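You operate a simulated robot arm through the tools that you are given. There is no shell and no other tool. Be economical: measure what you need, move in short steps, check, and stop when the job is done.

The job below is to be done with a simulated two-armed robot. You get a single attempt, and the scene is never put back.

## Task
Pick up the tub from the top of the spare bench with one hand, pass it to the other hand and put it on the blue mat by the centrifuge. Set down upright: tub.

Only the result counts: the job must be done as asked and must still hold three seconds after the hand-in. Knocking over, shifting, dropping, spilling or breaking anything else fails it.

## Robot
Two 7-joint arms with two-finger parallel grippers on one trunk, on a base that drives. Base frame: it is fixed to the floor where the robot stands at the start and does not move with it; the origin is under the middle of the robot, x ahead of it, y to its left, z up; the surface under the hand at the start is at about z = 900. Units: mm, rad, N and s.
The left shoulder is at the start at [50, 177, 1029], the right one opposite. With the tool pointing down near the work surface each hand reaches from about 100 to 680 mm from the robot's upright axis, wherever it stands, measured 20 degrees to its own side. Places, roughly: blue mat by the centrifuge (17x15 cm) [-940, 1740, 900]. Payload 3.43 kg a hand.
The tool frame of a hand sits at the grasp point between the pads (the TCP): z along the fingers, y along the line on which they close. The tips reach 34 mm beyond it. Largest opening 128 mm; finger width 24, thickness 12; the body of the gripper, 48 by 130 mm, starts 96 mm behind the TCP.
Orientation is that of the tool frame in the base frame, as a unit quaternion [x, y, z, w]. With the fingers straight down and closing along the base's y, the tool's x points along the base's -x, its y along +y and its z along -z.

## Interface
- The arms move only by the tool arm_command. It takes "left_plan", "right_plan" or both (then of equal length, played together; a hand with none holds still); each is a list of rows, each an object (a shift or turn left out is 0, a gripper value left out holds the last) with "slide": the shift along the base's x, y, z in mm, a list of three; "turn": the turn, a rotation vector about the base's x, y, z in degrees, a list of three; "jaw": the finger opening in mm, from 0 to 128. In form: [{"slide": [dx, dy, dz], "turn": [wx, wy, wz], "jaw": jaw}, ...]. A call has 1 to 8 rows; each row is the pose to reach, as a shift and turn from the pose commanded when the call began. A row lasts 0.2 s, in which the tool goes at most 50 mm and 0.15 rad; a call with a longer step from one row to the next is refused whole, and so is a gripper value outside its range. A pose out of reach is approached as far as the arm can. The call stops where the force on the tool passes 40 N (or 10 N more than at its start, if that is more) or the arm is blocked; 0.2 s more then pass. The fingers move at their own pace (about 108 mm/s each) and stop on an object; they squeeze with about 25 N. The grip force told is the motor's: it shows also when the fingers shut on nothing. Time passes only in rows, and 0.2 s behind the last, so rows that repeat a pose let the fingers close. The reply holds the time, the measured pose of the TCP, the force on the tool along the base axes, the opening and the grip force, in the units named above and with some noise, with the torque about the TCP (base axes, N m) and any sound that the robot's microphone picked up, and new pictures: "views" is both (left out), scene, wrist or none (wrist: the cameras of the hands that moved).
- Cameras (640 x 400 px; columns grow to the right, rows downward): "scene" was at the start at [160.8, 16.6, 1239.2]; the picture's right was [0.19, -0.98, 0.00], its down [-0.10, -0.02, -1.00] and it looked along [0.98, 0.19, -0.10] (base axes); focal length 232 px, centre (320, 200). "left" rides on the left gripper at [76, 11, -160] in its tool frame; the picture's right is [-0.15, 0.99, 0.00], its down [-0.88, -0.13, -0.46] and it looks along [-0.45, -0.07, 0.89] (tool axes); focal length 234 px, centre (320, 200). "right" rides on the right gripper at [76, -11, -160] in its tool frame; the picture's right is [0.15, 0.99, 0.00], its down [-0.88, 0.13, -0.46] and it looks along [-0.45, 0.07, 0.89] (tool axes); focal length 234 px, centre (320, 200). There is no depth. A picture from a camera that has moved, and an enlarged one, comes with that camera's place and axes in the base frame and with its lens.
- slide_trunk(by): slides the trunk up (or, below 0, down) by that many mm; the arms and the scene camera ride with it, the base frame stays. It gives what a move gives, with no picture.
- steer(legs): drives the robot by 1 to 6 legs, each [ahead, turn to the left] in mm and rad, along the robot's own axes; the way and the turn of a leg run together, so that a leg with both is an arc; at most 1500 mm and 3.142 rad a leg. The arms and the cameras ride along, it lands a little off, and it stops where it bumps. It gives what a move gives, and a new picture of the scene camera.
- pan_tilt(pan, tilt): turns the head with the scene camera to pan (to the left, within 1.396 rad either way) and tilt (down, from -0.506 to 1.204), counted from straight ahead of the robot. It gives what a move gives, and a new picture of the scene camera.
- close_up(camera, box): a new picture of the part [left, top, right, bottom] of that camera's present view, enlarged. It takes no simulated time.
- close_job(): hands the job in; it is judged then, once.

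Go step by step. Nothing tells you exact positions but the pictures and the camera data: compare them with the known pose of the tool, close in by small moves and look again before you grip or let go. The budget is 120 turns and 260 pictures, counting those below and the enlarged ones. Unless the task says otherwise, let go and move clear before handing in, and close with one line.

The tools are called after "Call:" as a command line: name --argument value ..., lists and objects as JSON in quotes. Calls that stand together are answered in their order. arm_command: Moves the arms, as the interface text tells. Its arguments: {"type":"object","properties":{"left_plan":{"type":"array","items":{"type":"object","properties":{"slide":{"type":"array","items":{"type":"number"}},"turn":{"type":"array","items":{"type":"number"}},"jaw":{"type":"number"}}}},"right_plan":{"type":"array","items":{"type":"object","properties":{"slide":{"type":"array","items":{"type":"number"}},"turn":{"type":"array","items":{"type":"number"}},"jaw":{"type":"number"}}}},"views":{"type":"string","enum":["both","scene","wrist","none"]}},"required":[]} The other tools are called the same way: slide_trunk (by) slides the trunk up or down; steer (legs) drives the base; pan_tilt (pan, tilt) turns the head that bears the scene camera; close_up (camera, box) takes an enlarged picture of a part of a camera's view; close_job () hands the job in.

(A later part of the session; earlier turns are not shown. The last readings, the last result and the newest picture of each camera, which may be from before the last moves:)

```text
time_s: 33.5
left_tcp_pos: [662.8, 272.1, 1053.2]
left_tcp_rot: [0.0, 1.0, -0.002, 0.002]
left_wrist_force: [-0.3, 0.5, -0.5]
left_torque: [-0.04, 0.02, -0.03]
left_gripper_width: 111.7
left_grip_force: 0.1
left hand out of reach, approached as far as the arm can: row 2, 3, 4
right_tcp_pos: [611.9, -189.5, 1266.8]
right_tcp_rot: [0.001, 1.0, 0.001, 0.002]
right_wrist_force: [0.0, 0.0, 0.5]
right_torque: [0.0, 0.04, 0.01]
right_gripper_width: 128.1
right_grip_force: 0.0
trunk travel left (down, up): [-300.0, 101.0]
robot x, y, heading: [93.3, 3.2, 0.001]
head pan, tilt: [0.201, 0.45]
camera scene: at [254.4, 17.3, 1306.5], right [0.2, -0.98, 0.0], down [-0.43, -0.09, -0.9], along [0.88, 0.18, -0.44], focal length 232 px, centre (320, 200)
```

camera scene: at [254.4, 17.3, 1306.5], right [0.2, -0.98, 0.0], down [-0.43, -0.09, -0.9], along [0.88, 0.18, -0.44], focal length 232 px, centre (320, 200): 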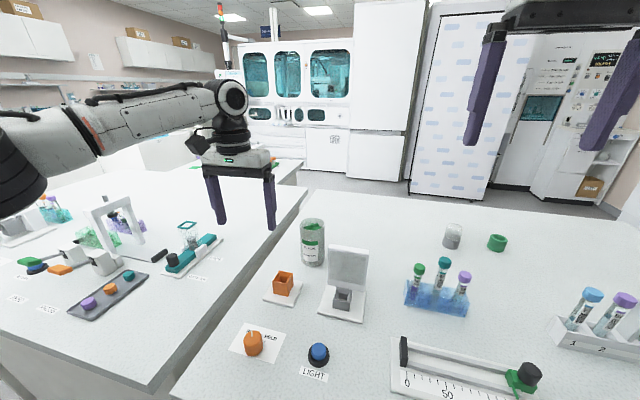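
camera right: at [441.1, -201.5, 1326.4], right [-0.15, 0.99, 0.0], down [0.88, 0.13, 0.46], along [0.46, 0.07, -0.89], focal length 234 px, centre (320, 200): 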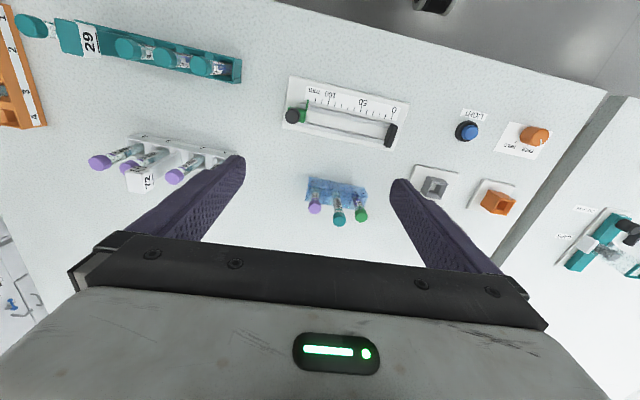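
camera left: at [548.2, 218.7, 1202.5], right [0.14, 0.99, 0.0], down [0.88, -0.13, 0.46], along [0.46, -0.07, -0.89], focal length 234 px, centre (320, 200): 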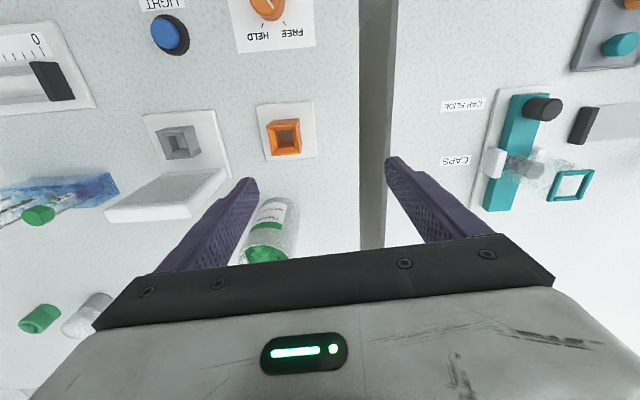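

Reach improves clearly to the left: inward motion is what's limited. So I'll retract the hand, back off a little, and turn the robot right so the tub lies about 35° to its left.

Call:
arm_command --left_plan '[{"slide": [-20, 10, 40]}, {"slide": [-50, 15, 70]}, {"slide": [-90, 20, 90]}, {"slide": [-135, 20, 100]}, {"slide": [-180, 20, 100]}]' --views "none"

Call:
steer --legs '[[-90, 0], [0, -0.42]]'

Call:
pan_tilt --pan 0.3 --tilt 0.8

```text
time_s: 34.7
left_tcp_pos: [480.1, 290.4, 1150.9]
left_tcp_rot: [-0.001, 1.0, -0.002, 0.003]
left_wrist_force: [-0.6, -0.3, 0.4]
left_torque: [0.01, -0.03, 0.02]
left_gripper_width: 111.9
left_grip_force: 0.0
right_tcp_pos: [609.6, -189.5, 1266.7]
right_tcp_rot: [0.0, 1.0, 0.001, 0.002]
right_wrist_force: [0.7, 0.2, -0.9]
right_torque: [0.03, 0.01, -0.01]
right_gripper_width: 128.1
right_grip_force: 0.0
trunk travel left (down, up): [-300.0, 101.0]
robot x, y, heading: [93.6, 0.1, 0.001]
head pan, tilt: [0.201, 0.45]
```

```text
time_s: 37.1
left_tcp_pos: [477.1, 108.8, 1151.3]
left_tcp_rot: [0.206, 0.979, -0.001, 0.002]
left_wrist_force: [0.2, -0.7, -0.7]
left_torque: [0.0, -0.03, 0.05]
left_gripper_width: 112.0
left_grip_force: 0.1
right_tcp_pos: [400.1, -383.0, 1267.7]
right_tcp_rot: [0.208, 0.978, 0.0, 0.001]
right_wrist_force: [0.1, -0.1, 0.4]
right_torque: [-0.01, -0.01, -0.03]
right_gripper_width: 128.0
right_grip_force: 0.1
trunk travel left (down, up): [-300.0, 101.0]
robot x, y, heading: [6.5, 0.8, -0.421]
head pan, tilt: [0.201, 0.45]
camera scene: at [158.4, -49.9, 1306.6], right [-0.22, -0.98, 0.0], down [-0.42, 0.09, -0.9], along [0.88, -0.19, -0.44], focal length 232 px, centre (320, 200)
```

scene: 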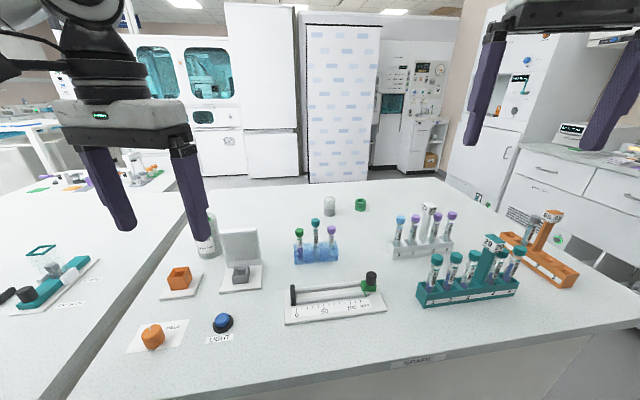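

```text
time_s: 37.9
left_tcp_pos: [477.2, 107.8, 1151.7]
left_tcp_rot: [0.207, 0.978, -0.001, 0.002]
left_wrist_force: [-0.2, -0.4, -0.3]
left_torque: [0.0, 0.01, 0.0]
left_gripper_width: 112.2
left_grip_force: 0.0
right_tcp_pos: [400.9, -383.2, 1267.7]
right_tcp_rot: [0.208, 0.978, 0.001, 0.003]
right_wrist_force: [-0.8, 0.8, 0.0]
right_torque: [-0.01, -0.02, -0.01]
right_gripper_width: 127.9
right_grip_force: 0.1
trunk travel left (down, up): [-300.0, 101.0]
robot x, y, heading: [4.2, 2.1, -0.421]
head pan, tilt: [0.3, 0.799]
camera scene: at [148.8, -39.2, 1276.2], right [-0.12, -0.99, 0.0], down [-0.71, 0.08, -0.7], along [0.69, -0.08, -0.72], focal length 232 px, centre (320, 200)
```

scene: 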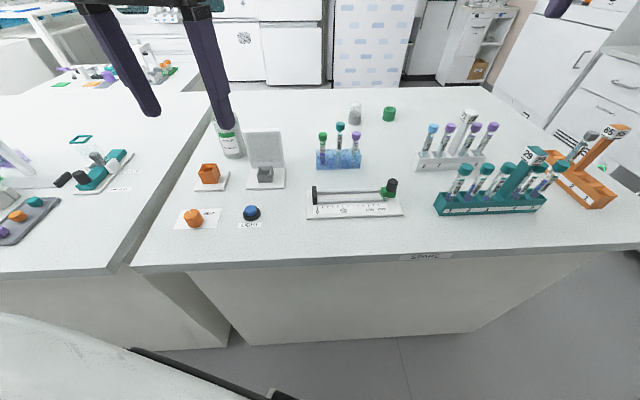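

The tub is now well to the robot's left. I'll drive 75 mm ahead and aim the head at the tub.

Call:
steer --legs '[[75, 0]]'

Call:
pan_tilt --pan 0.6 --tilt 0.5

```text
time_s: 38.9
left_tcp_pos: [544.3, 77.0, 1151.0]
left_tcp_rot: [0.207, 0.978, 0.0, 0.002]
left_wrist_force: [0.1, -0.9, -0.6]
left_torque: [0.02, 0.06, -0.01]
left_gripper_width: 112.1
left_grip_force: 0.1
right_tcp_pos: [467.0, -413.3, 1266.6]
right_tcp_rot: [0.207, 0.978, 0.001, 0.002]
right_wrist_force: [0.3, -0.2, -0.3]
right_torque: [0.0, 0.03, -0.01]
right_gripper_width: 127.9
right_grip_force: 0.1
trunk travel left (down, up): [-300.0, 101.0]
robot x, y, heading: [71.4, -33.4, -0.417]
head pan, tilt: [0.3, 0.799]
camera scene: at [216.8, -69.3, 1276.0], right [-0.12, -0.99, 0.0], down [-0.71, 0.08, -0.7], along [0.69, -0.08, -0.72], focal length 232 px, centre (320, 200)
```

scene: 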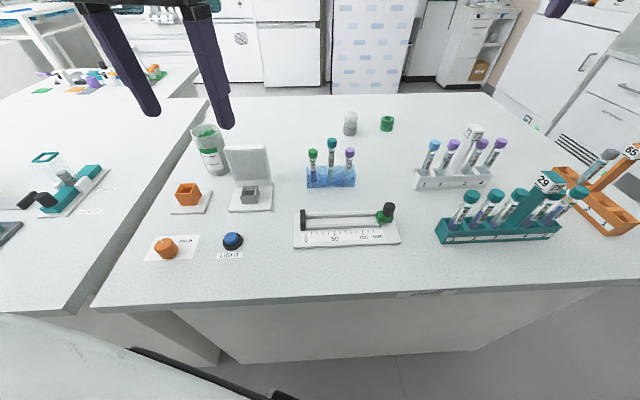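

```text
time_s: 39.7
left_tcp_pos: [545.2, 77.6, 1149.8]
left_tcp_rot: [0.207, 0.978, -0.002, 0.003]
left_wrist_force: [0.5, -0.5, -0.5]
left_torque: [-0.01, -0.03, 0.0]
left_gripper_width: 112.0
left_grip_force: 0.1
right_tcp_pos: [467.2, -413.4, 1266.6]
right_tcp_rot: [0.208, 0.978, 0.0, 0.002]
right_wrist_force: [-0.1, 0.5, 0.1]
right_torque: [0.01, -0.02, 0.02]
right_gripper_width: 128.2
right_grip_force: 0.0
trunk travel left (down, up): [-300.0, 101.0]
robot x, y, heading: [72.5, -34.3, -0.418]
head pan, tilt: [0.6, 0.499]
camera scene: at [225.5, -43.1, 1302.0], right [0.18, -0.98, 0.0], down [-0.47, -0.09, -0.88], along [0.86, 0.16, -0.48], focal length 232 px, centre (320, 200)
```

scene: 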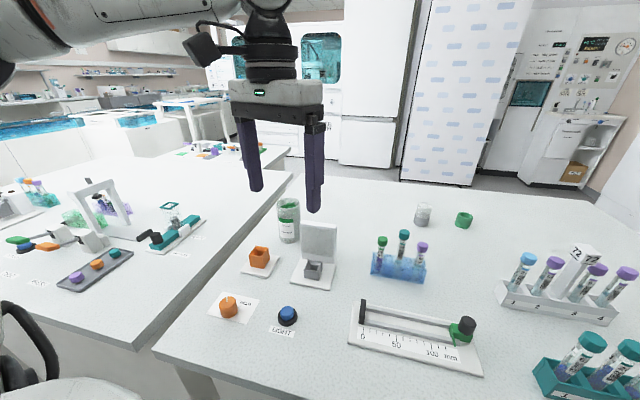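

Now I'll hover over the tub, turning the hand back square for clearance to the balance screen.

Call:
arm_command --left_plan '[{"slide": [30, 10, 0], "turn": [0, 0, 6]}, {"slide": [65, 20, -15], "turn": [0, 0, 12]}, {"slide": [100, 30, -30], "turn": [0, 0, 18]}, {"slide": [135, 42, -45], "turn": [0, 0, 24]}, {"slide": [165, 53, -60], "turn": [0, 0, 24]}]' --views "both"

```text
time_s: 40.9
left_tcp_pos: [709.3, 131.9, 1089.3]
left_tcp_rot: [-0.001, 1.0, -0.002, 0.003]
left_wrist_force: [0.6, 0.5, 0.2]
left_torque: [-0.04, 0.0, 0.01]
left_gripper_width: 111.8
left_grip_force: 0.0
right_tcp_pos: [468.9, -413.0, 1265.9]
right_tcp_rot: [0.207, 0.978, 0.0, 0.002]
right_wrist_force: [0.6, 0.3, 0.5]
right_torque: [0.04, 0.01, 0.0]
right_gripper_width: 128.1
right_grip_force: 0.1
trunk travel left (down, up): [-300.0, 101.0]
robot x, y, heading: [70.5, -32.5, -0.418]
head pan, tilt: [0.6, 0.499]
camera scene: at [226.1, -43.0, 1302.0], right [0.18, -0.98, 0.0], down [-0.47, -0.09, -0.88], along [0.86, 0.16, -0.48], focal length 232 px, centre (320, 200)
camera left: at [634.1, 141.7, 1247.6], right [0.14, 0.99, 0.0], down [0.88, -0.13, 0.46], along [0.46, -0.07, -0.89], focal length 234 px, centre (320, 200)
```

scene: 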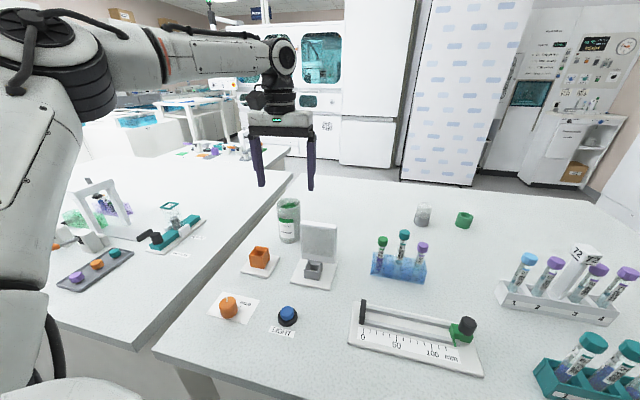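
left: 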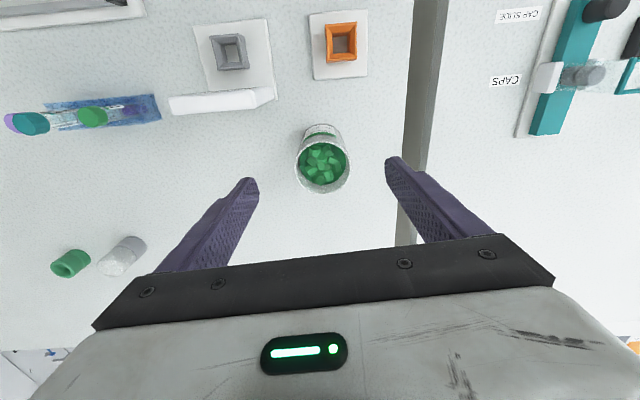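

The hand is over the tub; its rim is centred at about (717, 132) with z ≈ 1006. I'll shift slightly and descend to grip height.

Call:
arm_command --left_plan '[{"slide": [8, 0, -10]}, {"slide": [8, 0, -40]}, {"slide": [8, 0, -70]}, {"slide": [8, 0, -100]}]' --views "both"

```text
time_s: 41.9
left_tcp_pos: [718.2, 132.6, 990.8]
left_tcp_rot: [-0.001, 1.0, -0.002, 0.003]
left_wrist_force: [0.4, -0.9, 0.0]
left_torque: [0.01, 0.01, 0.0]
left_gripper_width: 112.0
left_grip_force: 0.1
right_tcp_pos: [467.4, -412.6, 1268.3]
right_tcp_rot: [0.208, 0.978, 0.001, 0.002]
right_wrist_force: [0.7, -0.2, -0.2]
right_torque: [-0.01, 0.01, 0.01]
right_gripper_width: 128.0
right_grip_force: 0.0
trunk travel left (down, up): [-300.0, 101.0]
robot x, y, heading: [71.3, -30.9, -0.416]
head pan, tilt: [0.6, 0.499]
camera scene: at [225.6, -42.8, 1302.1], right [0.18, -0.98, 0.0], down [-0.47, -0.09, -0.88], along [0.86, 0.16, -0.48], focal length 232 px, centre (320, 200)
camera left: at [641.7, 144.1, 1148.2], right [0.14, 0.99, 0.0], down [0.88, -0.13, 0.46], along [0.46, -0.07, -0.89], focal length 234 px, centre (320, 200)
```

scene: 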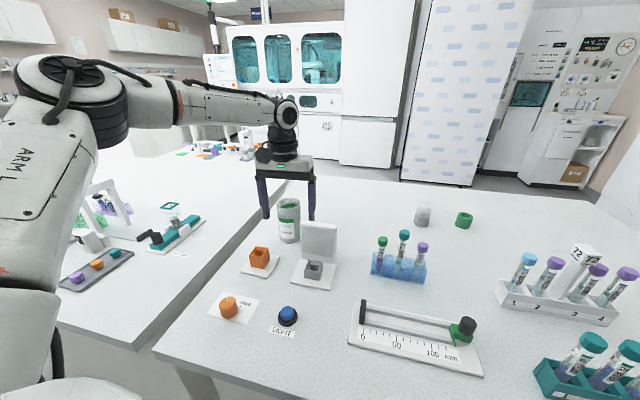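
left: 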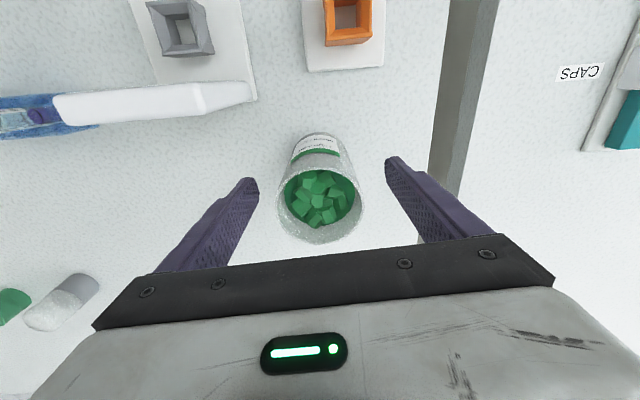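

The tub is centred between the fingers. Closing.

Call:
arm_command --left_plan '[{"slide": [0, 0, -4], "jaw": 70}, {"slide": [0, 0, -4], "jaw": 50}, {"slide": [0, 0, -4], "jaw": 50}, {"slide": [0, 0, -4], "jaw": 50}]' --views "both"

```text
time_s: 42.9
left_tcp_pos: [717.7, 133.5, 987.0]
left_tcp_rot: [-0.001, 1.0, 0.0, 0.003]
left_wrist_force: [1.4, 1.2, 1.1]
left_torque: [0.15, -0.03, -0.01]
left_gripper_width: 61.2
left_grip_force: 24.7
right_tcp_pos: [466.7, -414.0, 1266.2]
right_tcp_rot: [0.208, 0.978, 0.001, 0.002]
right_wrist_force: [0.3, 0.7, 0.2]
right_torque: [0.01, -0.02, 0.0]
right_gripper_width: 128.0
right_grip_force: 0.1
trunk travel left (down, up): [-300.0, 101.0]
robot x, y, heading: [71.4, -31.5, -0.418]
head pan, tilt: [0.6, 0.499]
camera scene: at [225.3, -43.0, 1302.1], right [0.18, -0.98, 0.0], down [-0.47, -0.09, -0.88], along [0.86, 0.16, -0.48], focal length 232 px, centre (320, 200)
camera left: at [641.3, 143.3, 1144.7], right [0.14, 0.99, 0.0], down [0.88, -0.13, 0.46], along [0.46, -0.07, -0.89], focal length 234 px, centre (320, 200)
```

scene: 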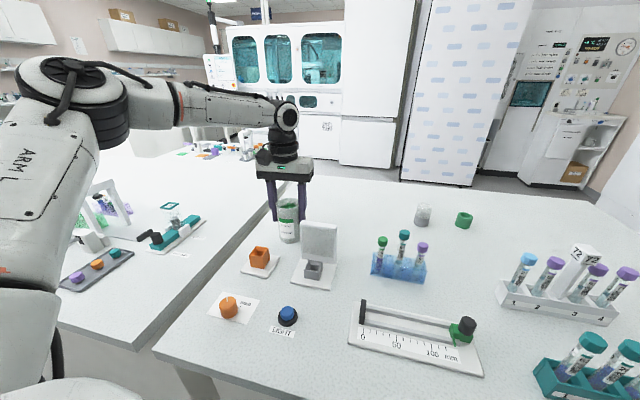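
left: 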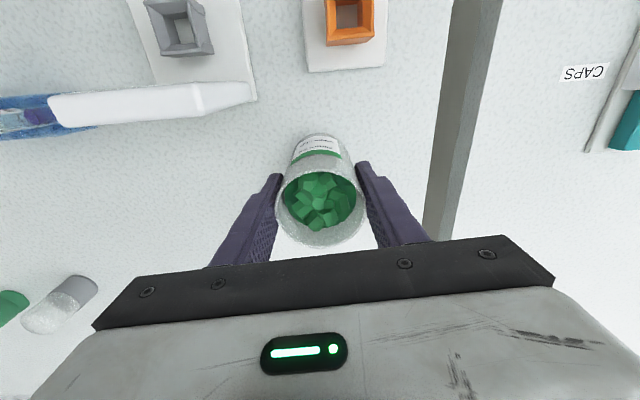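

Gripped with 25 N at 61 mm wide. I'll lift straight up.

Call:
arm_command --left_plan '[{"slide": [0, 0, 25]}, {"slide": [0, 0, 65]}, {"slide": [-5, 0, 110]}, {"slide": [-20, 0, 150]}, {"slide": [-40, 0, 170]}]' --views "both"

```text
time_s: 44.1
left_tcp_pos: [675.8, 132.3, 1157.1]
left_tcp_rot: [-0.001, 1.0, -0.001, 0.002]
left_wrist_force: [-0.1, -0.7, -1.3]
left_torque: [-0.03, -0.01, -0.01]
left_gripper_width: 61.5
left_grip_force: 25.0
right_tcp_pos: [467.2, -412.5, 1266.8]
right_tcp_rot: [0.208, 0.978, 0.0, 0.003]
right_wrist_force: [-0.1, -0.8, -0.6]
right_torque: [-0.03, -0.03, 0.01]
right_gripper_width: 128.1
right_grip_force: 0.0
trunk travel left (down, up): [-300.0, 101.0]
robot x, y, heading: [71.2, -29.8, -0.416]
head pan, tilt: [0.6, 0.499]
camera scene: at [225.0, -42.8, 1302.2], right [0.18, -0.98, 0.0], down [-0.47, -0.09, -0.88], along [0.86, 0.16, -0.48], focal length 232 px, centre (320, 200)
camera left: at [600.0, 143.7, 1314.3], right [0.14, 0.99, 0.0], down [0.88, -0.13, 0.46], along [0.46, -0.07, -0.89], focal length 234 px, centre (320, 200)
```

scene: 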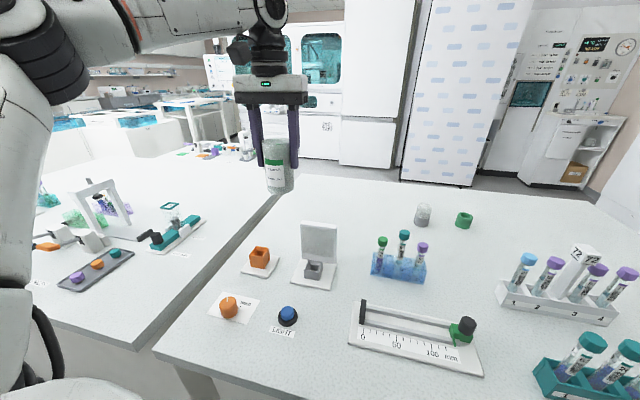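
left: 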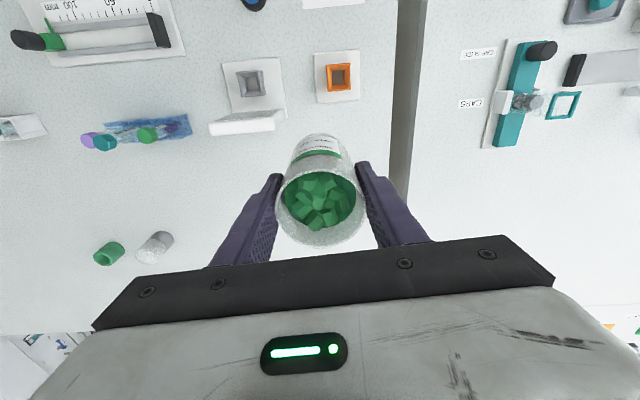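

The tub is lifted cleanly. I'll draw it closer, back the robot away from the bench and straighten up for the handover.

Call:
arm_command --left_plan '[{"slide": [-35, -15, 10]}, {"slide": [-70, -30, 20]}, {"slide": [-105, -45, 20]}, {"slide": [-120, -50, 20]}]' --views "none"

Call:
steer --legs '[[-260, 0], [0, 0.417]]'

```text
time_s: 45.1
left_tcp_pos: [556.3, 79.8, 1173.8]
left_tcp_rot: [-0.002, 1.0, 0.0, 0.003]
left_wrist_force: [0.5, -0.5, -0.9]
left_torque: [-0.01, 0.0, -0.01]
left_gripper_width: 61.5
left_grip_force: 24.9
right_tcp_pos: [466.8, -413.1, 1266.9]
right_tcp_rot: [0.208, 0.978, 0.0, 0.001]
right_wrist_force: [-0.2, 0.3, 0.4]
right_torque: [0.0, -0.01, 0.01]
right_gripper_width: 127.8
right_grip_force: 0.1
trunk travel left (down, up): [-300.0, 101.0]
robot x, y, heading: [70.5, -30.8, -0.42]
head pan, tilt: [0.6, 0.499]
```

```text
time_s: 48.2
left_tcp_pos: [229.3, 370.8, 1175.4]
left_tcp_rot: [-0.203, 0.979, -0.001, 0.003]
left_wrist_force: [0.5, 1.0, -1.7]
left_torque: [0.01, -0.05, 0.0]
left_gripper_width: 61.2
left_grip_force: 25.5
right_tcp_pos: [343.2, -115.9, 1267.4]
right_tcp_rot: [0.006, 1.0, 0.0, 0.001]
right_wrist_force: [0.0, 0.1, 0.5]
right_torque: [-0.04, 0.01, 0.02]
right_gripper_width: 128.0
right_grip_force: 0.0
trunk travel left (down, up): [-300.0, 101.0]
robot x, y, heading: [-169.7, 75.9, -0.015]
head pan, tilt: [0.6, 0.499]
camera scene: at [-25.7, 127.3, 1302.1], right [0.56, -0.83, 0.0], down [-0.4, -0.27, -0.88], along [0.73, 0.49, -0.48], focal length 232 px, centre (320, 200)
```

scene: 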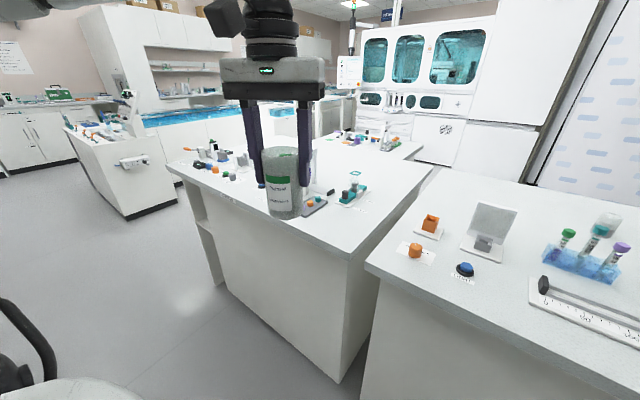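

Holding well. I'll turn toward +y, drive up the aisle toward the mat, and look with the head.

Call:
pan_tilt --pan 0.3 --tilt 0.4

Call:
steer --legs '[[0, 1.586]]'

```text
time_s: 49.0
left_tcp_pos: [230.2, 371.1, 1175.1]
left_tcp_rot: [-0.202, 0.979, 0.0, 0.003]
left_wrist_force: [0.8, -0.1, -1.0]
left_torque: [0.0, 0.04, -0.01]
left_gripper_width: 61.1
left_grip_force: 25.3
right_tcp_pos: [343.1, -116.8, 1266.9]
right_tcp_rot: [0.006, 1.0, 0.001, 0.001]
right_wrist_force: [0.1, -0.1, 0.3]
right_torque: [0.02, 0.02, 0.0]
right_gripper_width: 128.3
right_grip_force: 0.1
trunk travel left (down, up): [-300.0, 101.0]
robot x, y, heading: [-173.1, 78.3, -0.011]
head pan, tilt: [0.3, 0.4]
camera scene: at [-12.5, 102.7, 1311.2], right [0.29, -0.96, 0.0], down [-0.37, -0.11, -0.92], along [0.88, 0.26, -0.39], focal length 232 px, centre (320, 200)
```

scene: 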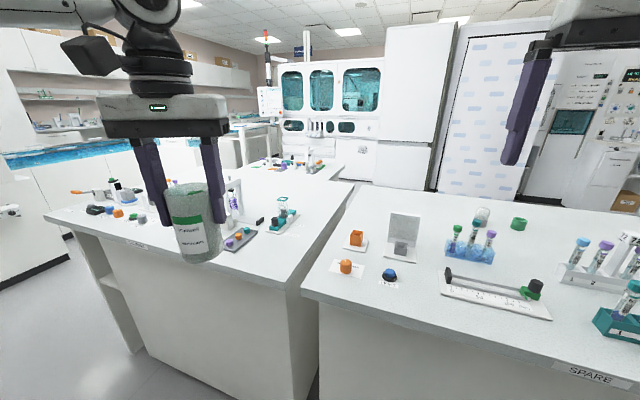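

```text
time_s: 53.3
left_tcp_pos: [-479.8, 466.2, 1173.5]
left_tcp_rot: [0.847, -0.532, -0.001, -0.003]
left_wrist_force: [0.6, 0.1, -0.8]
left_torque: [-0.03, 0.02, 0.01]
left_gripper_width: 61.4
left_grip_force: 25.2
right_tcp_pos: [2.3, 601.6, 1267.7]
right_tcp_rot: [0.716, -0.698, -0.002, -0.001]
right_wrist_force: [-0.2, 1.0, 0.0]
right_torque: [-0.01, 0.01, -0.01]
right_gripper_width: 127.7
right_grip_force: 0.1
trunk travel left (down, up): [-300.0, 101.0]
robot x, y, heading: [-172.0, 76.4, 1.596]
head pan, tilt: [0.3, 0.4]
camera scene: at [-203.5, 234.7, 1311.2], right [0.95, 0.32, 0.0], down [0.13, -0.37, -0.92], along [-0.3, 0.87, -0.39], focal length 232 px, centre (320, 200)
```

scene: 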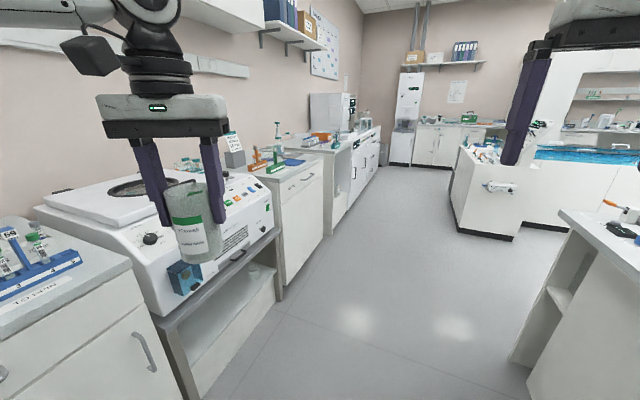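

Aisle is clear. I'll drive 1000 mm ahead up the aisle.

Call:
steer --legs '[[1000, 0]]'

Call:
pan_tilt --pan 0.9 --tilt 0.45

```text
time_s: 58.5
left_tcp_pos: [-524.2, 1459.3, 1175.9]
left_tcp_rot: [0.851, -0.525, -0.002, -0.002]
left_wrist_force: [-0.1, 0.8, -1.1]
left_torque: [0.02, 0.0, 0.02]
left_gripper_width: 61.4
left_grip_force: 24.9
right_tcp_pos: [-43.5, 1601.6, 1266.8]
right_tcp_rot: [0.723, -0.691, -0.002, 0.0]
right_wrist_force: [0.0, 0.0, -0.2]
right_torque: [0.01, -0.01, -0.02]
right_gripper_width: 128.3
right_grip_force: 0.2
trunk travel left (down, up): [-300.0, 101.0]
robot x, y, heading: [-211.0, 1073.6, 1.618]
head pan, tilt: [0.3, 0.4]
camera scene: at [-243.7, 1231.2, 1311.2], right [0.94, 0.34, 0.0], down [0.13, -0.37, -0.92], along [-0.31, 0.87, -0.39], focal length 232 px, centre (320, 200)
```

scene: 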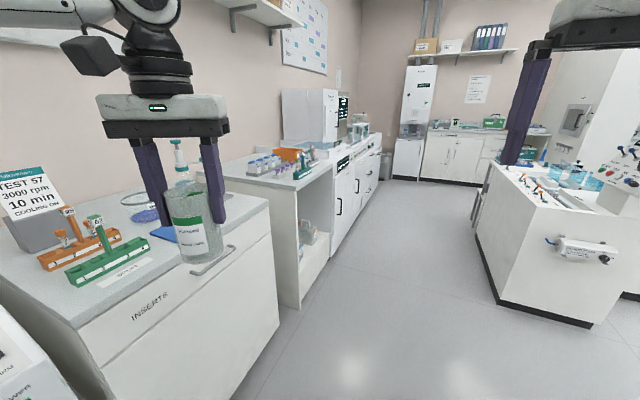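

```text
time_s: 59.5
left_tcp_pos: [-524.7, 1458.9, 1174.6]
left_tcp_rot: [0.851, -0.525, -0.001, -0.002]
left_wrist_force: [-0.3, 0.9, -1.5]
left_torque: [0.01, 0.0, -0.01]
left_gripper_width: 61.1
left_grip_force: 25.1
right_tcp_pos: [-44.2, 1600.4, 1268.3]
right_tcp_rot: [0.722, -0.691, -0.002, -0.001]
right_wrist_force: [0.2, -0.4, 0.3]
right_torque: [0.01, 0.0, 0.01]
right_gripper_width: 127.8
right_grip_force: 0.1
trunk travel left (down, up): [-300.0, 101.0]
robot x, y, heading: [-210.0, 1074.5, 1.614]
head pan, tilt: [0.901, 0.45]
camera scene: at [-286.7, 1197.6, 1306.6], right [0.58, 0.81, 0.0], down [0.35, -0.25, -0.9], along [-0.73, 0.53, -0.44], focal length 232 px, centre (320, 200)
```

scene: 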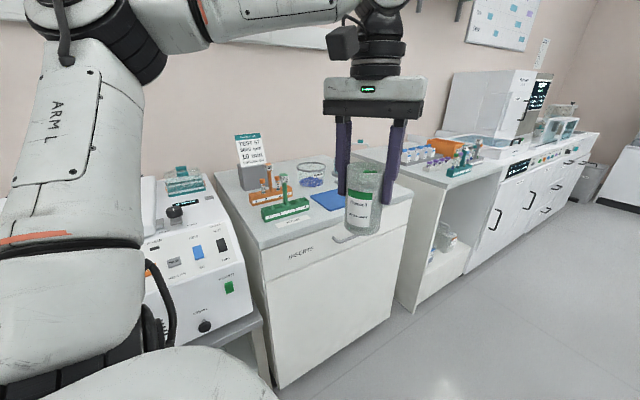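

Call:
close_up --camera "scene" --box '[220, 120, 480, 260]'

```text
2.46 times, centred on (350, 190) of scene
camera zoom: at [-286.7, 1197.6, 1306.6], right [0.58, 0.81, 0.0], down [0.35, -0.25, -0.9], along [-0.73, 0.53, -0.44], focal length 571 px, centre (246, 225)
```

zoom: 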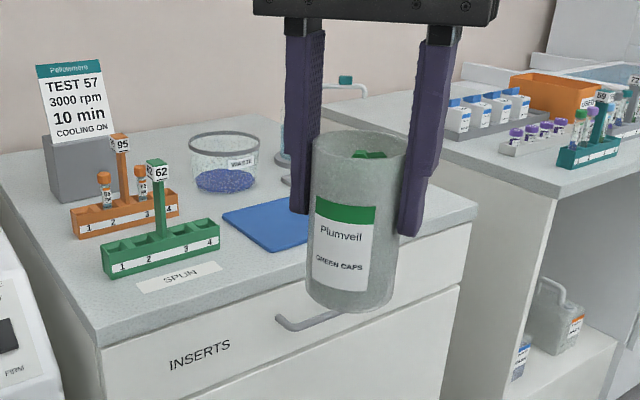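

The mat is clear on its right side and near side. I plan to hand over here above the open aisle: the left hand brings the tub to the middle, and the right hand grips its lower half from the right, pointing left and 30° down.

Call:
arm_command --left_plan '[{"slide": [40, 0, 0], "turn": [0, 0, -5.5]}, {"slide": [82, -2, 0], "turn": [0, 0, -11]}, {"slide": [124, -4, 0], "turn": [0, 0, -16]}, {"slide": [166, -6, 0], "turn": [0, 0, -22]}, {"slide": [208, -8, 0], "turn": [0, 0, -26.7]}]' --right_plan '[{"slide": [25, -20, 0], "turn": [0, 0, -8]}, {"slide": [50, -40, 0], "turn": [0, 0, -16]}, {"slide": [75, -60, 0], "turn": [0, 0, -24]}, {"slide": [100, -80, 0], "turn": [0, 0, -32]}, {"slide": [120, -100, 0], "turn": [0, 0, -40]}]' --views "none"

Call:
pan_tilt --pan -0.1 --tilt 0.35

```text
time_s: 60.7
left_tcp_pos: [-359.5, 1437.9, 1166.6]
left_tcp_rot: [0.707, -0.707, -0.001, -0.002]
left_wrist_force: [-0.2, 0.2, -0.8]
left_torque: [-0.02, -0.05, -0.02]
left_gripper_width: 61.0
left_grip_force: 25.1
left hand out of reach, approached as far as the arm can: row 4, 5
right_tcp_pos: [76.5, 1502.0, 1267.9]
right_tcp_rot: [-0.443, 0.897, 0.001, 0.001]
right_wrist_force: [0.3, -0.4, -0.5]
right_torque: [-0.03, 0.05, 0.01]
right_gripper_width: 127.9
right_grip_force: 0.2
trunk travel left (down, up): [-300.0, 101.0]
robot x, y, heading: [-207.4, 1073.6, 1.617]
head pan, tilt: [0.901, 0.45]
```

```text
time_s: 62.0
left_tcp_pos: [-360.3, 1439.1, 1166.4]
left_tcp_rot: [0.708, -0.706, -0.001, -0.003]
left_wrist_force: [0.3, 0.2, -0.5]
left_torque: [-0.01, 0.02, -0.02]
left_gripper_width: 61.1
left_grip_force: 25.1
right_tcp_pos: [76.1, 1501.9, 1268.5]
right_tcp_rot: [-0.444, 0.896, 0.001, 0.001]
right_wrist_force: [-0.2, 0.0, 1.0]
right_torque: [0.05, -0.03, 0.02]
right_gripper_width: 128.1
right_grip_force: 0.0
trunk travel left (down, up): [-300.0, 101.0]
robot x, y, heading: [-213.8, 1076.3, 1.618]
head pan, tilt: [-0.099, 0.351]
camera scene: at [-207.3, 1236.9, 1315.8], right [1.0, -0.05, 0.0], down [-0.02, -0.34, -0.94], along [0.05, 0.94, -0.34], focal length 232 px, centre (320, 200)
```

scene: 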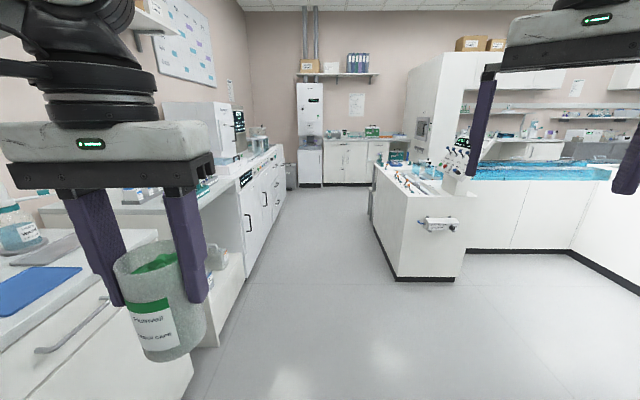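

The left hand can only come inward when nearer the body. I'll bring the tub back to about 280 mm ahead, near the centre line.

Call:
arm_command --left_plan '[{"slide": [5, -35, 5]}, {"slide": [30, -60, 8]}, {"slide": [65, -80, 8]}, {"slide": [100, -88, 8]}]' --right_plan '[{"slide": [5, -20, 0], "turn": [0, 0, -8]}, {"slide": [10, -40, 0], "turn": [0, 0, -16]}, {"slide": [10, -60, 0], "turn": [0, 0, -24]}, {"slide": [10, -80, 0], "turn": [0, 0, -32]}]' --views "scene"

```text
time_s: 63.0
left_tcp_pos: [-345.6, 1342.9, 1174.5]
left_tcp_rot: [-0.707, 0.707, 0.001, 0.003]
left_wrist_force: [0.6, -0.2, -0.2]
left_torque: [0.06, 0.0, -0.04]
left_gripper_width: 61.2
left_grip_force: 25.0
left hand out of reach, approached as far as the arm can: row 2, 3, 4
right_tcp_pos: [81.8, 1422.8, 1264.2]
right_tcp_rot: [-0.18, 0.984, 0.003, 0.002]
right_wrist_force: [-0.9, 0.3, -0.2]
right_torque: [0.03, -0.03, 0.02]
right_gripper_width: 127.9
right_grip_force: 0.1
right hand out of reach, approached as far as the arm can: row 4
trunk travel left (down, up): [-300.0, 101.0]
robot x, y, heading: [-207.3, 1071.0, 1.616]
head pan, tilt: [-0.099, 0.351]
camera scene: at [-207.8, 1235.2, 1316.1], right [1.0, -0.05, 0.0], down [-0.02, -0.34, -0.94], along [0.05, 0.94, -0.34], focal length 232 px, centre (320, 200)
```

scene: 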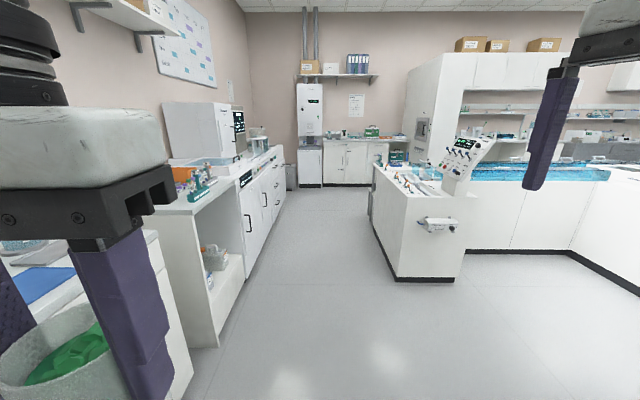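

The inward limit seems tied to wrist yaw. I'll test turning the left hand clockwise while moving inward, and bring the right hand's yaw back toward its natural side.

Call:
arm_command --left_plan '[{"slide": [0, 10, 0], "turn": [0, 0, -8]}, {"slide": [0, 20, 0], "turn": [0, 0, -16]}, {"slide": [15, 30, 0], "turn": [0, 0, -24]}, {"slide": [30, 30, 0], "turn": [0, 0, -32]}, {"slide": [50, 30, 0], "turn": [0, 0, -40]}, {"slide": [70, 30, 0], "turn": [0, 0, -45]}]' --right_plan '[{"slide": [0, 0, 0], "turn": [0, 0, 8]}, {"slide": [0, 0, 0], "turn": [0, 0, 16]}, {"slide": [0, 0, 0], "turn": [0, 0, 24]}, {"slide": [0, 0, 0], "turn": [0, 0, 32]}, {"slide": [0, 0, 0], "turn": [0, 0, 40]}, {"slide": [0, 0, 0], "turn": [0, 0, 48]}]' --views "scene"

```text
time_s: 64.4
left_tcp_pos: [-355.7, 1400.3, 1178.0]
left_tcp_rot: [-0.399, 0.917, 0.0, 0.003]
left_wrist_force: [0.4, -0.8, -0.7]
left_torque: [0.01, -0.04, -0.03]
left_gripper_width: 61.1
left_grip_force: 25.2
left hand out of reach, approached as far as the arm can: row 3, 4, 5, 6
right_tcp_pos: [82.8, 1423.9, 1263.5]
right_tcp_rot: [-0.565, 0.825, 0.002, 0.001]
right_wrist_force: [-0.2, 0.5, -0.2]
right_torque: [0.07, 0.01, 0.0]
right_gripper_width: 128.1
right_grip_force: 0.1
trunk travel left (down, up): [-300.0, 101.0]
robot x, y, heading: [-208.4, 1073.0, 1.619]
head pan, tilt: [-0.099, 0.351]
camera scene: at [-207.7, 1236.3, 1315.9], right [1.0, -0.05, 0.0], down [-0.02, -0.34, -0.94], along [0.05, 0.94, -0.34], focal length 232 px, centre (320, 200)
```

scene: 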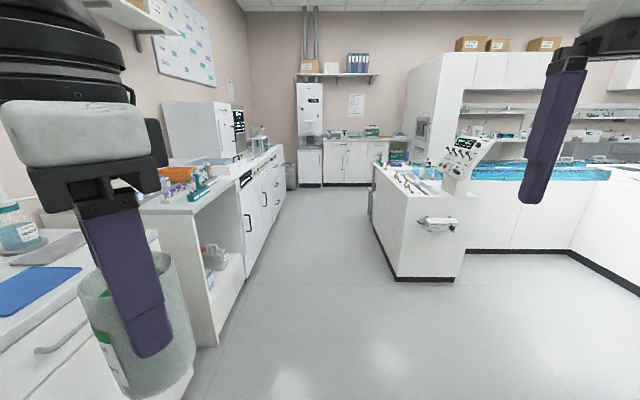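

The inward limit seems to be about 130 mm left of centre at this height. At the start a hand was at 90 mm while held higher, so I'll test raising the hand.

Call:
arm_command --left_plan '[{"slide": [0, 0, 40], "turn": [0, 0, 8]}, {"slide": [0, 10, 85], "turn": [0, 0, 16]}, {"slide": [20, 20, 120], "turn": [0, 0, 24]}, {"slide": [55, 20, 120], "turn": [0, 0, 32]}, {"slide": [90, 20, 120], "turn": [0, 0, 40]}, {"slide": [120, 20, 120], "turn": [0, 0, 43]}]' --right_plan '[{"slide": [0, 0, 0], "turn": [0, 0, 8]}, {"slide": [0, 0, 0], "turn": [0, 0, 16]}, {"slide": [0, 0, 0], "turn": [0, 0, 24]}, {"slide": [0, 0, 0], "turn": [0, 0, 32]}, {"slide": [0, 0, 0], "turn": [0, 0, 40]}, {"slide": [0, 0, 0], "turn": [0, 0, 48]}]' --views "scene"

```text
time_s: 65.8
left_tcp_pos: [-371.2, 1377.0, 1250.9]
left_tcp_rot: [-0.688, 0.726, 0.001, 0.004]
left_wrist_force: [-0.3, -1.1, -1.6]
left_torque: [0.01, 0.04, -0.01]
left_gripper_width: 61.3
left_grip_force: 25.0
left hand out of reach, approached as far as the arm can: row 1, 2, 3, 4, 5, 6
right_tcp_pos: [83.0, 1425.9, 1263.1]
right_tcp_rot: [0.852, -0.524, -0.002, 0.001]
right_wrist_force: [-0.3, 0.1, 0.1]
right_torque: [0.0, 0.02, -0.03]
right_gripper_width: 128.2
right_grip_force: 0.2
trunk travel left (down, up): [-300.0, 101.0]
robot x, y, heading: [-210.8, 1074.1, 1.62]
head pan, tilt: [-0.099, 0.351]
camera scene: at [-207.3, 1236.8, 1315.8], right [1.0, -0.05, 0.0], down [-0.02, -0.34, -0.94], along [0.05, 0.94, -0.34], focal length 232 px, centre (320, 200)
```

scene: 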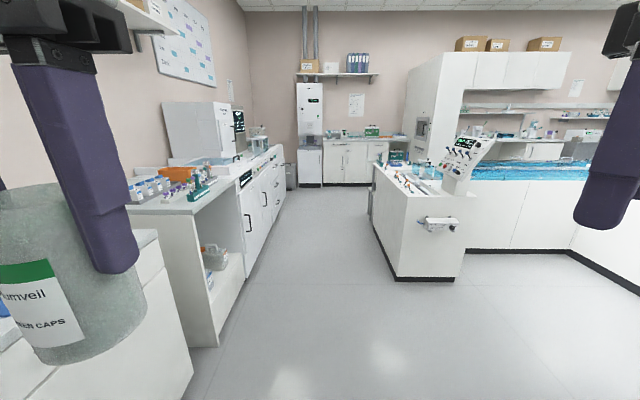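

Raising made it worse, so a hand low relative to the shoulder should be better. I'll raise the trunk fully and keep the hand low.

Call:
slide_trunk --by 95

Call:
arm_command --left_plan '[{"slide": [0, 0, -45]}, {"slide": [0, 0, -90]}, {"slide": [0, 0, -135]}, {"slide": [0, 0, -180]}, {"slide": [0, 0, -220]}, {"slide": [30, 0, -220]}, {"slide": [65, 0, -220]}, {"slide": [100, 0, -220]}]' --views "scene"

```text
time_s: 67.1
left_tcp_pos: [-371.0, 1377.8, 1345.7]
left_tcp_rot: [-0.687, 0.727, 0.0, 0.003]
left_wrist_force: [-0.2, 0.0, -1.8]
left_torque: [-0.01, -0.05, 0.0]
left_gripper_width: 61.1
left_grip_force: 24.9
right_tcp_pos: [82.0, 1426.0, 1359.5]
right_tcp_rot: [0.851, -0.525, -0.002, -0.001]
right_wrist_force: [-0.5, -0.3, -0.4]
right_torque: [0.0, 0.01, -0.01]
right_gripper_width: 127.8
right_grip_force: 0.1
trunk travel left (down, up): [-395.0, 6.0]
robot x, y, heading: [-212.1, 1076.3, 1.614]
head pan, tilt: [-0.099, 0.351]
```

```text
time_s: 68.9
left_tcp_pos: [-317.3, 1379.0, 1126.1]
left_tcp_rot: [-0.689, 0.725, 0.001, 0.005]
left_wrist_force: [0.3, 0.2, -1.1]
left_torque: [0.02, -0.01, -0.01]
left_gripper_width: 61.4
left_grip_force: 25.4
left hand out of reach, approached as far as the arm can: row 7, 8
right_tcp_pos: [82.3, 1425.8, 1359.3]
right_tcp_rot: [0.851, -0.525, -0.003, 0.0]
right_wrist_force: [-0.1, -0.3, 0.3]
right_torque: [0.04, 0.01, 0.03]
right_gripper_width: 128.4
right_grip_force: 0.2
trunk travel left (down, up): [-395.0, 6.0]
robot x, y, heading: [-206.8, 1076.1, 1.616]
head pan, tilt: [-0.099, 0.351]
camera scene: at [-206.8, 1236.0, 1411.0], right [1.0, -0.05, 0.0], down [-0.02, -0.34, -0.94], along [0.05, 0.94, -0.34], focal length 232 px, centre (320, 200)
```

scene: 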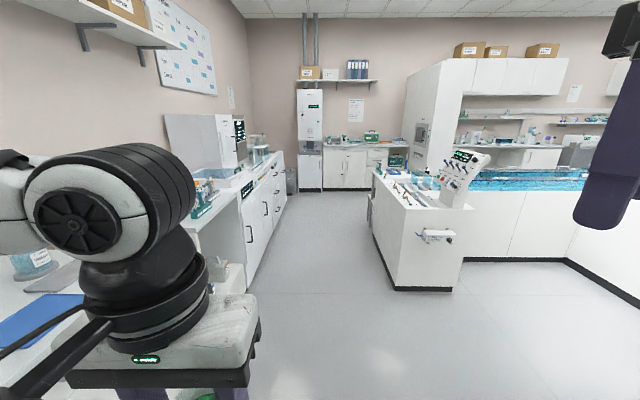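

Lower helps: the tub now sits about 94 mm left of centre. I'll go lower and further inward.

Call:
arm_command --left_plan '[{"slide": [0, 0, -45]}, {"slide": [0, 0, -90]}, {"slide": [0, 0, -130]}, {"slide": [30, 0, -130]}, {"slide": [65, 0, -130]}, {"slide": [100, 0, -130]}]' --views "none"

Call:
pan_tilt --pan 0.1 --tilt 0.9

```text
time_s: 70.3
left_tcp_pos: [-325.2, 1372.4, 1017.0]
left_tcp_rot: [-0.687, 0.727, 0.001, 0.004]
left_wrist_force: [0.3, -0.4, -1.7]
left_torque: [-0.02, 0.01, -0.03]
left_gripper_width: 61.5
left_grip_force: 25.1
left hand out of reach, approached as far as the arm can: row 2, 3, 4, 5, 6
right_tcp_pos: [81.7, 1425.5, 1359.6]
right_tcp_rot: [0.851, -0.524, -0.003, -0.001]
right_wrist_force: [-0.2, 0.1, -0.1]
right_torque: [-0.03, -0.01, 0.01]
right_gripper_width: 127.7
right_grip_force: 0.0
trunk travel left (down, up): [-395.0, 6.0]
robot x, y, heading: [-210.1, 1074.3, 1.616]
head pan, tilt: [-0.099, 0.351]
```

```text
time_s: 71.2
left_tcp_pos: [-324.5, 1371.5, 1017.5]
left_tcp_rot: [-0.687, 0.726, 0.001, 0.005]
left_wrist_force: [1.1, 0.4, -1.1]
left_torque: [0.02, -0.04, 0.04]
left_gripper_width: 61.5
left_grip_force: 25.0
right_tcp_pos: [81.7, 1427.1, 1359.7]
right_tcp_rot: [0.851, -0.525, -0.002, -0.001]
right_wrist_force: [-0.2, -0.1, -0.6]
right_torque: [0.03, 0.0, 0.01]
right_gripper_width: 128.1
right_grip_force: 0.0
trunk travel left (down, up): [-395.0, 6.0]
robot x, y, heading: [-206.9, 1073.7, 1.615]
head pan, tilt: [0.099, 0.901]
camera scene: at [-223.1, 1218.6, 1363.3], right [0.99, 0.15, 0.0], down [0.11, -0.78, -0.62], along [-0.09, 0.62, -0.78], focal length 232 px, centre (320, 200)
```

scene: 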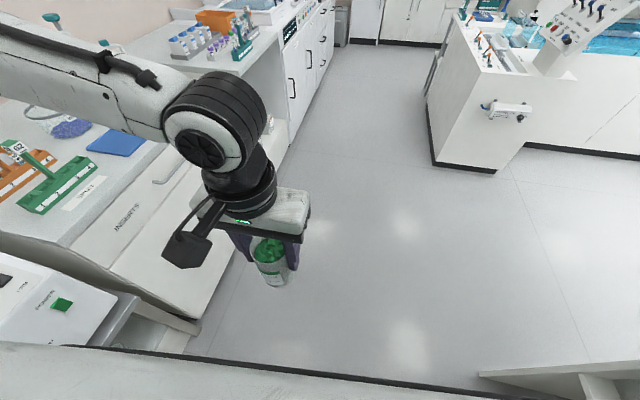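

The left hand sits near l ≈ 95–100 mm at z ≈ 1126. A right hand pointing left should reach that. I'll bring the left hand back to that height and yaw the right hand toward its left-pointing pose.

Call:
arm_command --left_plan '[{"slide": [0, 0, 30]}, {"slide": [0, 0, 60]}, {"slide": [0, 0, 90]}, {"slide": [0, 4, 109]}, {"slide": [3, 8, 109]}, {"slide": [7, 8, 109]}, {"slide": [7, 8, 109]}, {"slide": [7, 8, 109]}]' --right_plan '[{"slide": [-6, -3, -14], "turn": [0, 0, 8]}, {"slide": [-12, -6, -28], "turn": [0, 0, 16]}, {"slide": [-18, -9, -42], "turn": [0, 0, 24]}, {"slide": [-24, -12, -56], "turn": [0, 0, 32]}, {"slide": [-30, -15, -70], "turn": [0, 0, 40]}, {"slide": [-36, -18, -84], "turn": [0, 0, 48]}, {"slide": [-44, -22, -98], "turn": [0, 0, 56]}, {"slide": [-52, -26, -110], "turn": [0, 0, 63.4]}]' --views "scene"

```text
time_s: 73.0
left_tcp_pos: [-320.4, 1383.7, 1126.1]
left_tcp_rot: [-0.687, 0.727, 0.001, 0.004]
left_wrist_force: [-0.6, 0.6, -1.5]
left_torque: [-0.05, 0.0, -0.01]
left_gripper_width: 61.2
left_grip_force: 24.7
right_tcp_pos: [-39.4, 1337.1, 1221.0]
right_tcp_rot: [1.0, 0.001, -0.003, 0.001]
right_wrist_force: [-0.7, -0.2, 0.7]
right_torque: [-0.02, -0.01, -0.01]
right_gripper_width: 128.1
right_grip_force: 0.2
right hand out of reach, approached as far as the arm can: row 1, 2, 3, 4, 5, 6, 7, 8
trunk travel left (down, up): [-395.0, 6.0]
robot x, y, heading: [-211.0, 1080.4, 1.624]
head pan, tilt: [0.099, 0.901]
camera scene: at [-223.5, 1218.7, 1363.2], right [0.99, 0.15, 0.0], down [0.11, -0.78, -0.62], along [-0.09, 0.61, -0.78], focal length 232 px, centre (320, 200)
```

scene: 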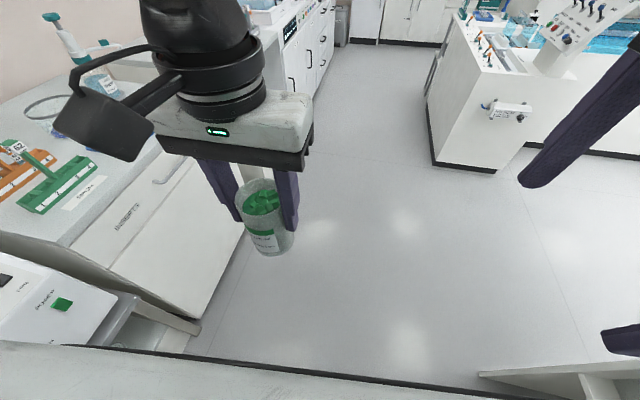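

The right hand is yawed correctly. Now I'll pitch it 60° to point left and down, staging about 190 mm to the right of the tub.

Call:
arm_command --right_plan '[{"slide": [0, 8, -5], "turn": [0, 8, 0]}, {"slide": [0, 16, -10], "turn": [0, 16, 0]}, {"slide": [-10, 24, -20], "turn": [0, 24, 0]}, {"slide": [-30, 32, -30], "turn": [0, 32, 0]}, {"slide": [-50, 40, -40], "turn": [0, 40, 0]}, {"slide": [-70, 47, -46], "turn": [0, 48, 0]}, {"slide": [-85, 47, -51], "turn": [0, 56, 0]}, {"slide": [-91, 47, -51], "turn": [0, 60, 0]}]' --views "both"

```text
time_s: 74.8
left_tcp_pos: [-321.4, 1382.6, 1126.4]
left_tcp_rot: [-0.687, 0.727, 0.0, 0.003]
left_wrist_force: [-0.1, -0.2, -1.8]
left_torque: [-0.04, 0.0, -0.02]
left_gripper_width: 61.6
left_grip_force: 25.2
right_tcp_pos: [-138.2, 1348.0, 1202.7]
right_tcp_rot: [0.865, 0.0, -0.502, 0.001]
right_wrist_force: [0.3, -0.4, -0.7]
right_torque: [0.03, -0.01, 0.0]
right_gripper_width: 127.9
right_grip_force: 0.1
right hand out of reach, approached as far as the arm can: row 1, 2, 3, 4, 5, 6, 7, 8
trunk travel left (down, up): [-395.0, 6.0]
robot x, y, heading: [-209.1, 1075.0, 1.621]
head pan, tilt: [0.099, 0.901]
camera scene: at [-223.2, 1218.6, 1363.2], right [0.99, 0.15, 0.0], down [0.11, -0.78, -0.62], along [-0.09, 0.61, -0.78], focal length 232 px, centre (320, 200)
camera right: at [38.6, 1359.0, 1215.1], right [0.07, -0.99, -0.13], down [-0.04, -0.13, 0.99], along [-1.0, -0.07, -0.05], focal length 234 px, centre (320, 200)
```

scene: 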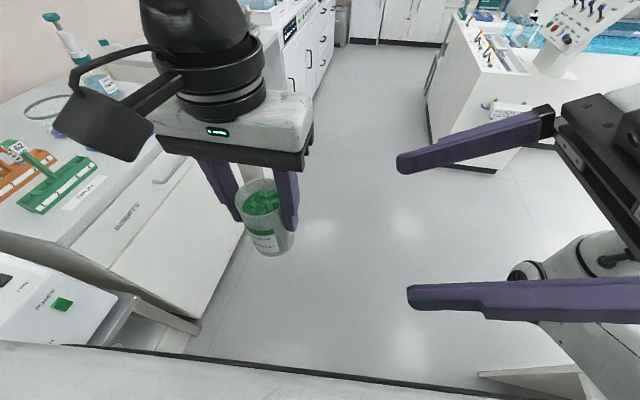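
right: 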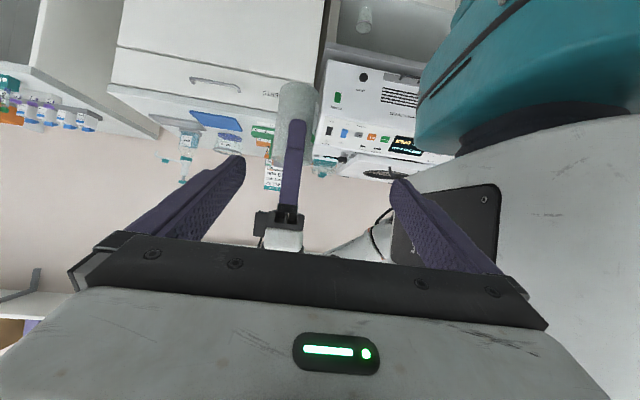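

The right hand now points at the tub. I'll test how far left and down it can go, keeping clear of the tub.

Call:
arm_command --right_plan '[{"slide": [-15, 5, -20]}, {"slide": [-30, 10, -40]}, {"slide": [-45, 15, -60]}]' --views "none"

```text
time_s: 75.7
left_tcp_pos: [-320.3, 1384.0, 1126.5]
left_tcp_rot: [-0.687, 0.727, 0.001, 0.003]
left_wrist_force: [-0.4, -0.2, -1.2]
left_torque: [0.01, -0.04, 0.01]
left_gripper_width: 61.2
left_grip_force: 25.2
right_tcp_pos: [-153.9, 1345.2, 1195.0]
right_tcp_rot: [0.866, 0.001, -0.501, 0.004]
right_wrist_force: [0.1, 0.7, 0.5]
right_torque: [0.02, -0.03, 0.0]
right_gripper_width: 128.1
right_grip_force: 0.2
right hand out of reach, approached as far as the arm can: row 1, 2, 3
trunk travel left (down, up): [-395.0, 6.0]
robot x, y, heading: [-208.8, 1073.7, 1.618]
head pan, tilt: [0.099, 0.901]
```

Stuck there; a wrist limit seems likely. I'll try pointing more forward-left (yaw −40°) to free it.

Call:
arm_command --right_plan '[{"slide": [0, 0, 0], "turn": [0, 0, -8]}, {"slide": [0, 0, 0], "turn": [0, 0, -16]}, {"slide": [0, 0, 0], "turn": [0, 0, -24]}, {"slide": [0, 0, 0], "turn": [0, 0, -32]}, {"slide": [0, 0, 0], "turn": [0, 0, -40]}, {"slide": [-20, 0, -20], "turn": [0, 0, -40]}, {"slide": [-40, 0, -40], "turn": [0, 0, -40]}]' --views "scene"

```text
time_s: 77.1
left_tcp_pos: [-329.6, 1386.4, 1122.9]
left_tcp_rot: [-0.697, 0.717, 0.006, -0.008]
left_wrist_force: [-14.0, 1.4, -1.2]
left_torque: [-0.11, -1.94, 0.03]
left_gripper_width: 61.1
left_grip_force: 25.0
right_tcp_pos: [-190.1, 1418.4, 1267.1]
right_tcp_rot: [0.812, -0.294, -0.473, -0.175]
right_wrist_force: [13.6, -1.0, 1.0]
right_torque: [-0.04, -0.09, 0.53]
right_gripper_width: 123.4
right_grip_force: 0.0
right hand out of reach, approached as far as the arm can: row 1, 2, 3, 4, 5, 6, 7
trunk travel left (down, up): [-395.0, 6.0]
robot x, y, heading: [-210.5, 1076.7, 1.614]
head pan, tilt: [0.099, 0.901]
stopped in row 7 (left hand): the force on the tool passed its limit at 88 N (the readings are from after the stop); the commanded pose is now the measured one
camera scene: at [-223.3, 1219.3, 1363.1], right [0.99, 0.15, 0.0], down [0.11, -0.78, -0.62], along [-0.09, 0.61, -0.78], focal length 232 px, centre (320, 200)
```

scene: 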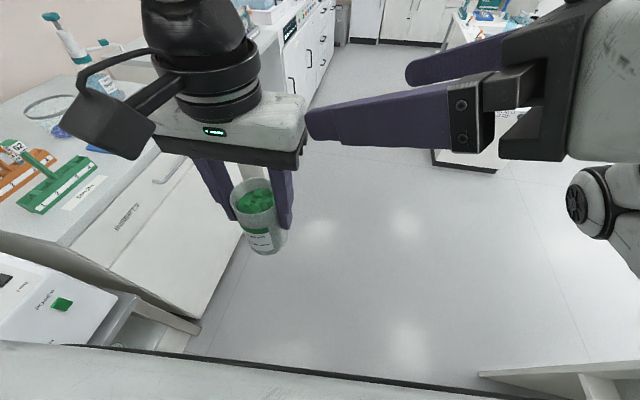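

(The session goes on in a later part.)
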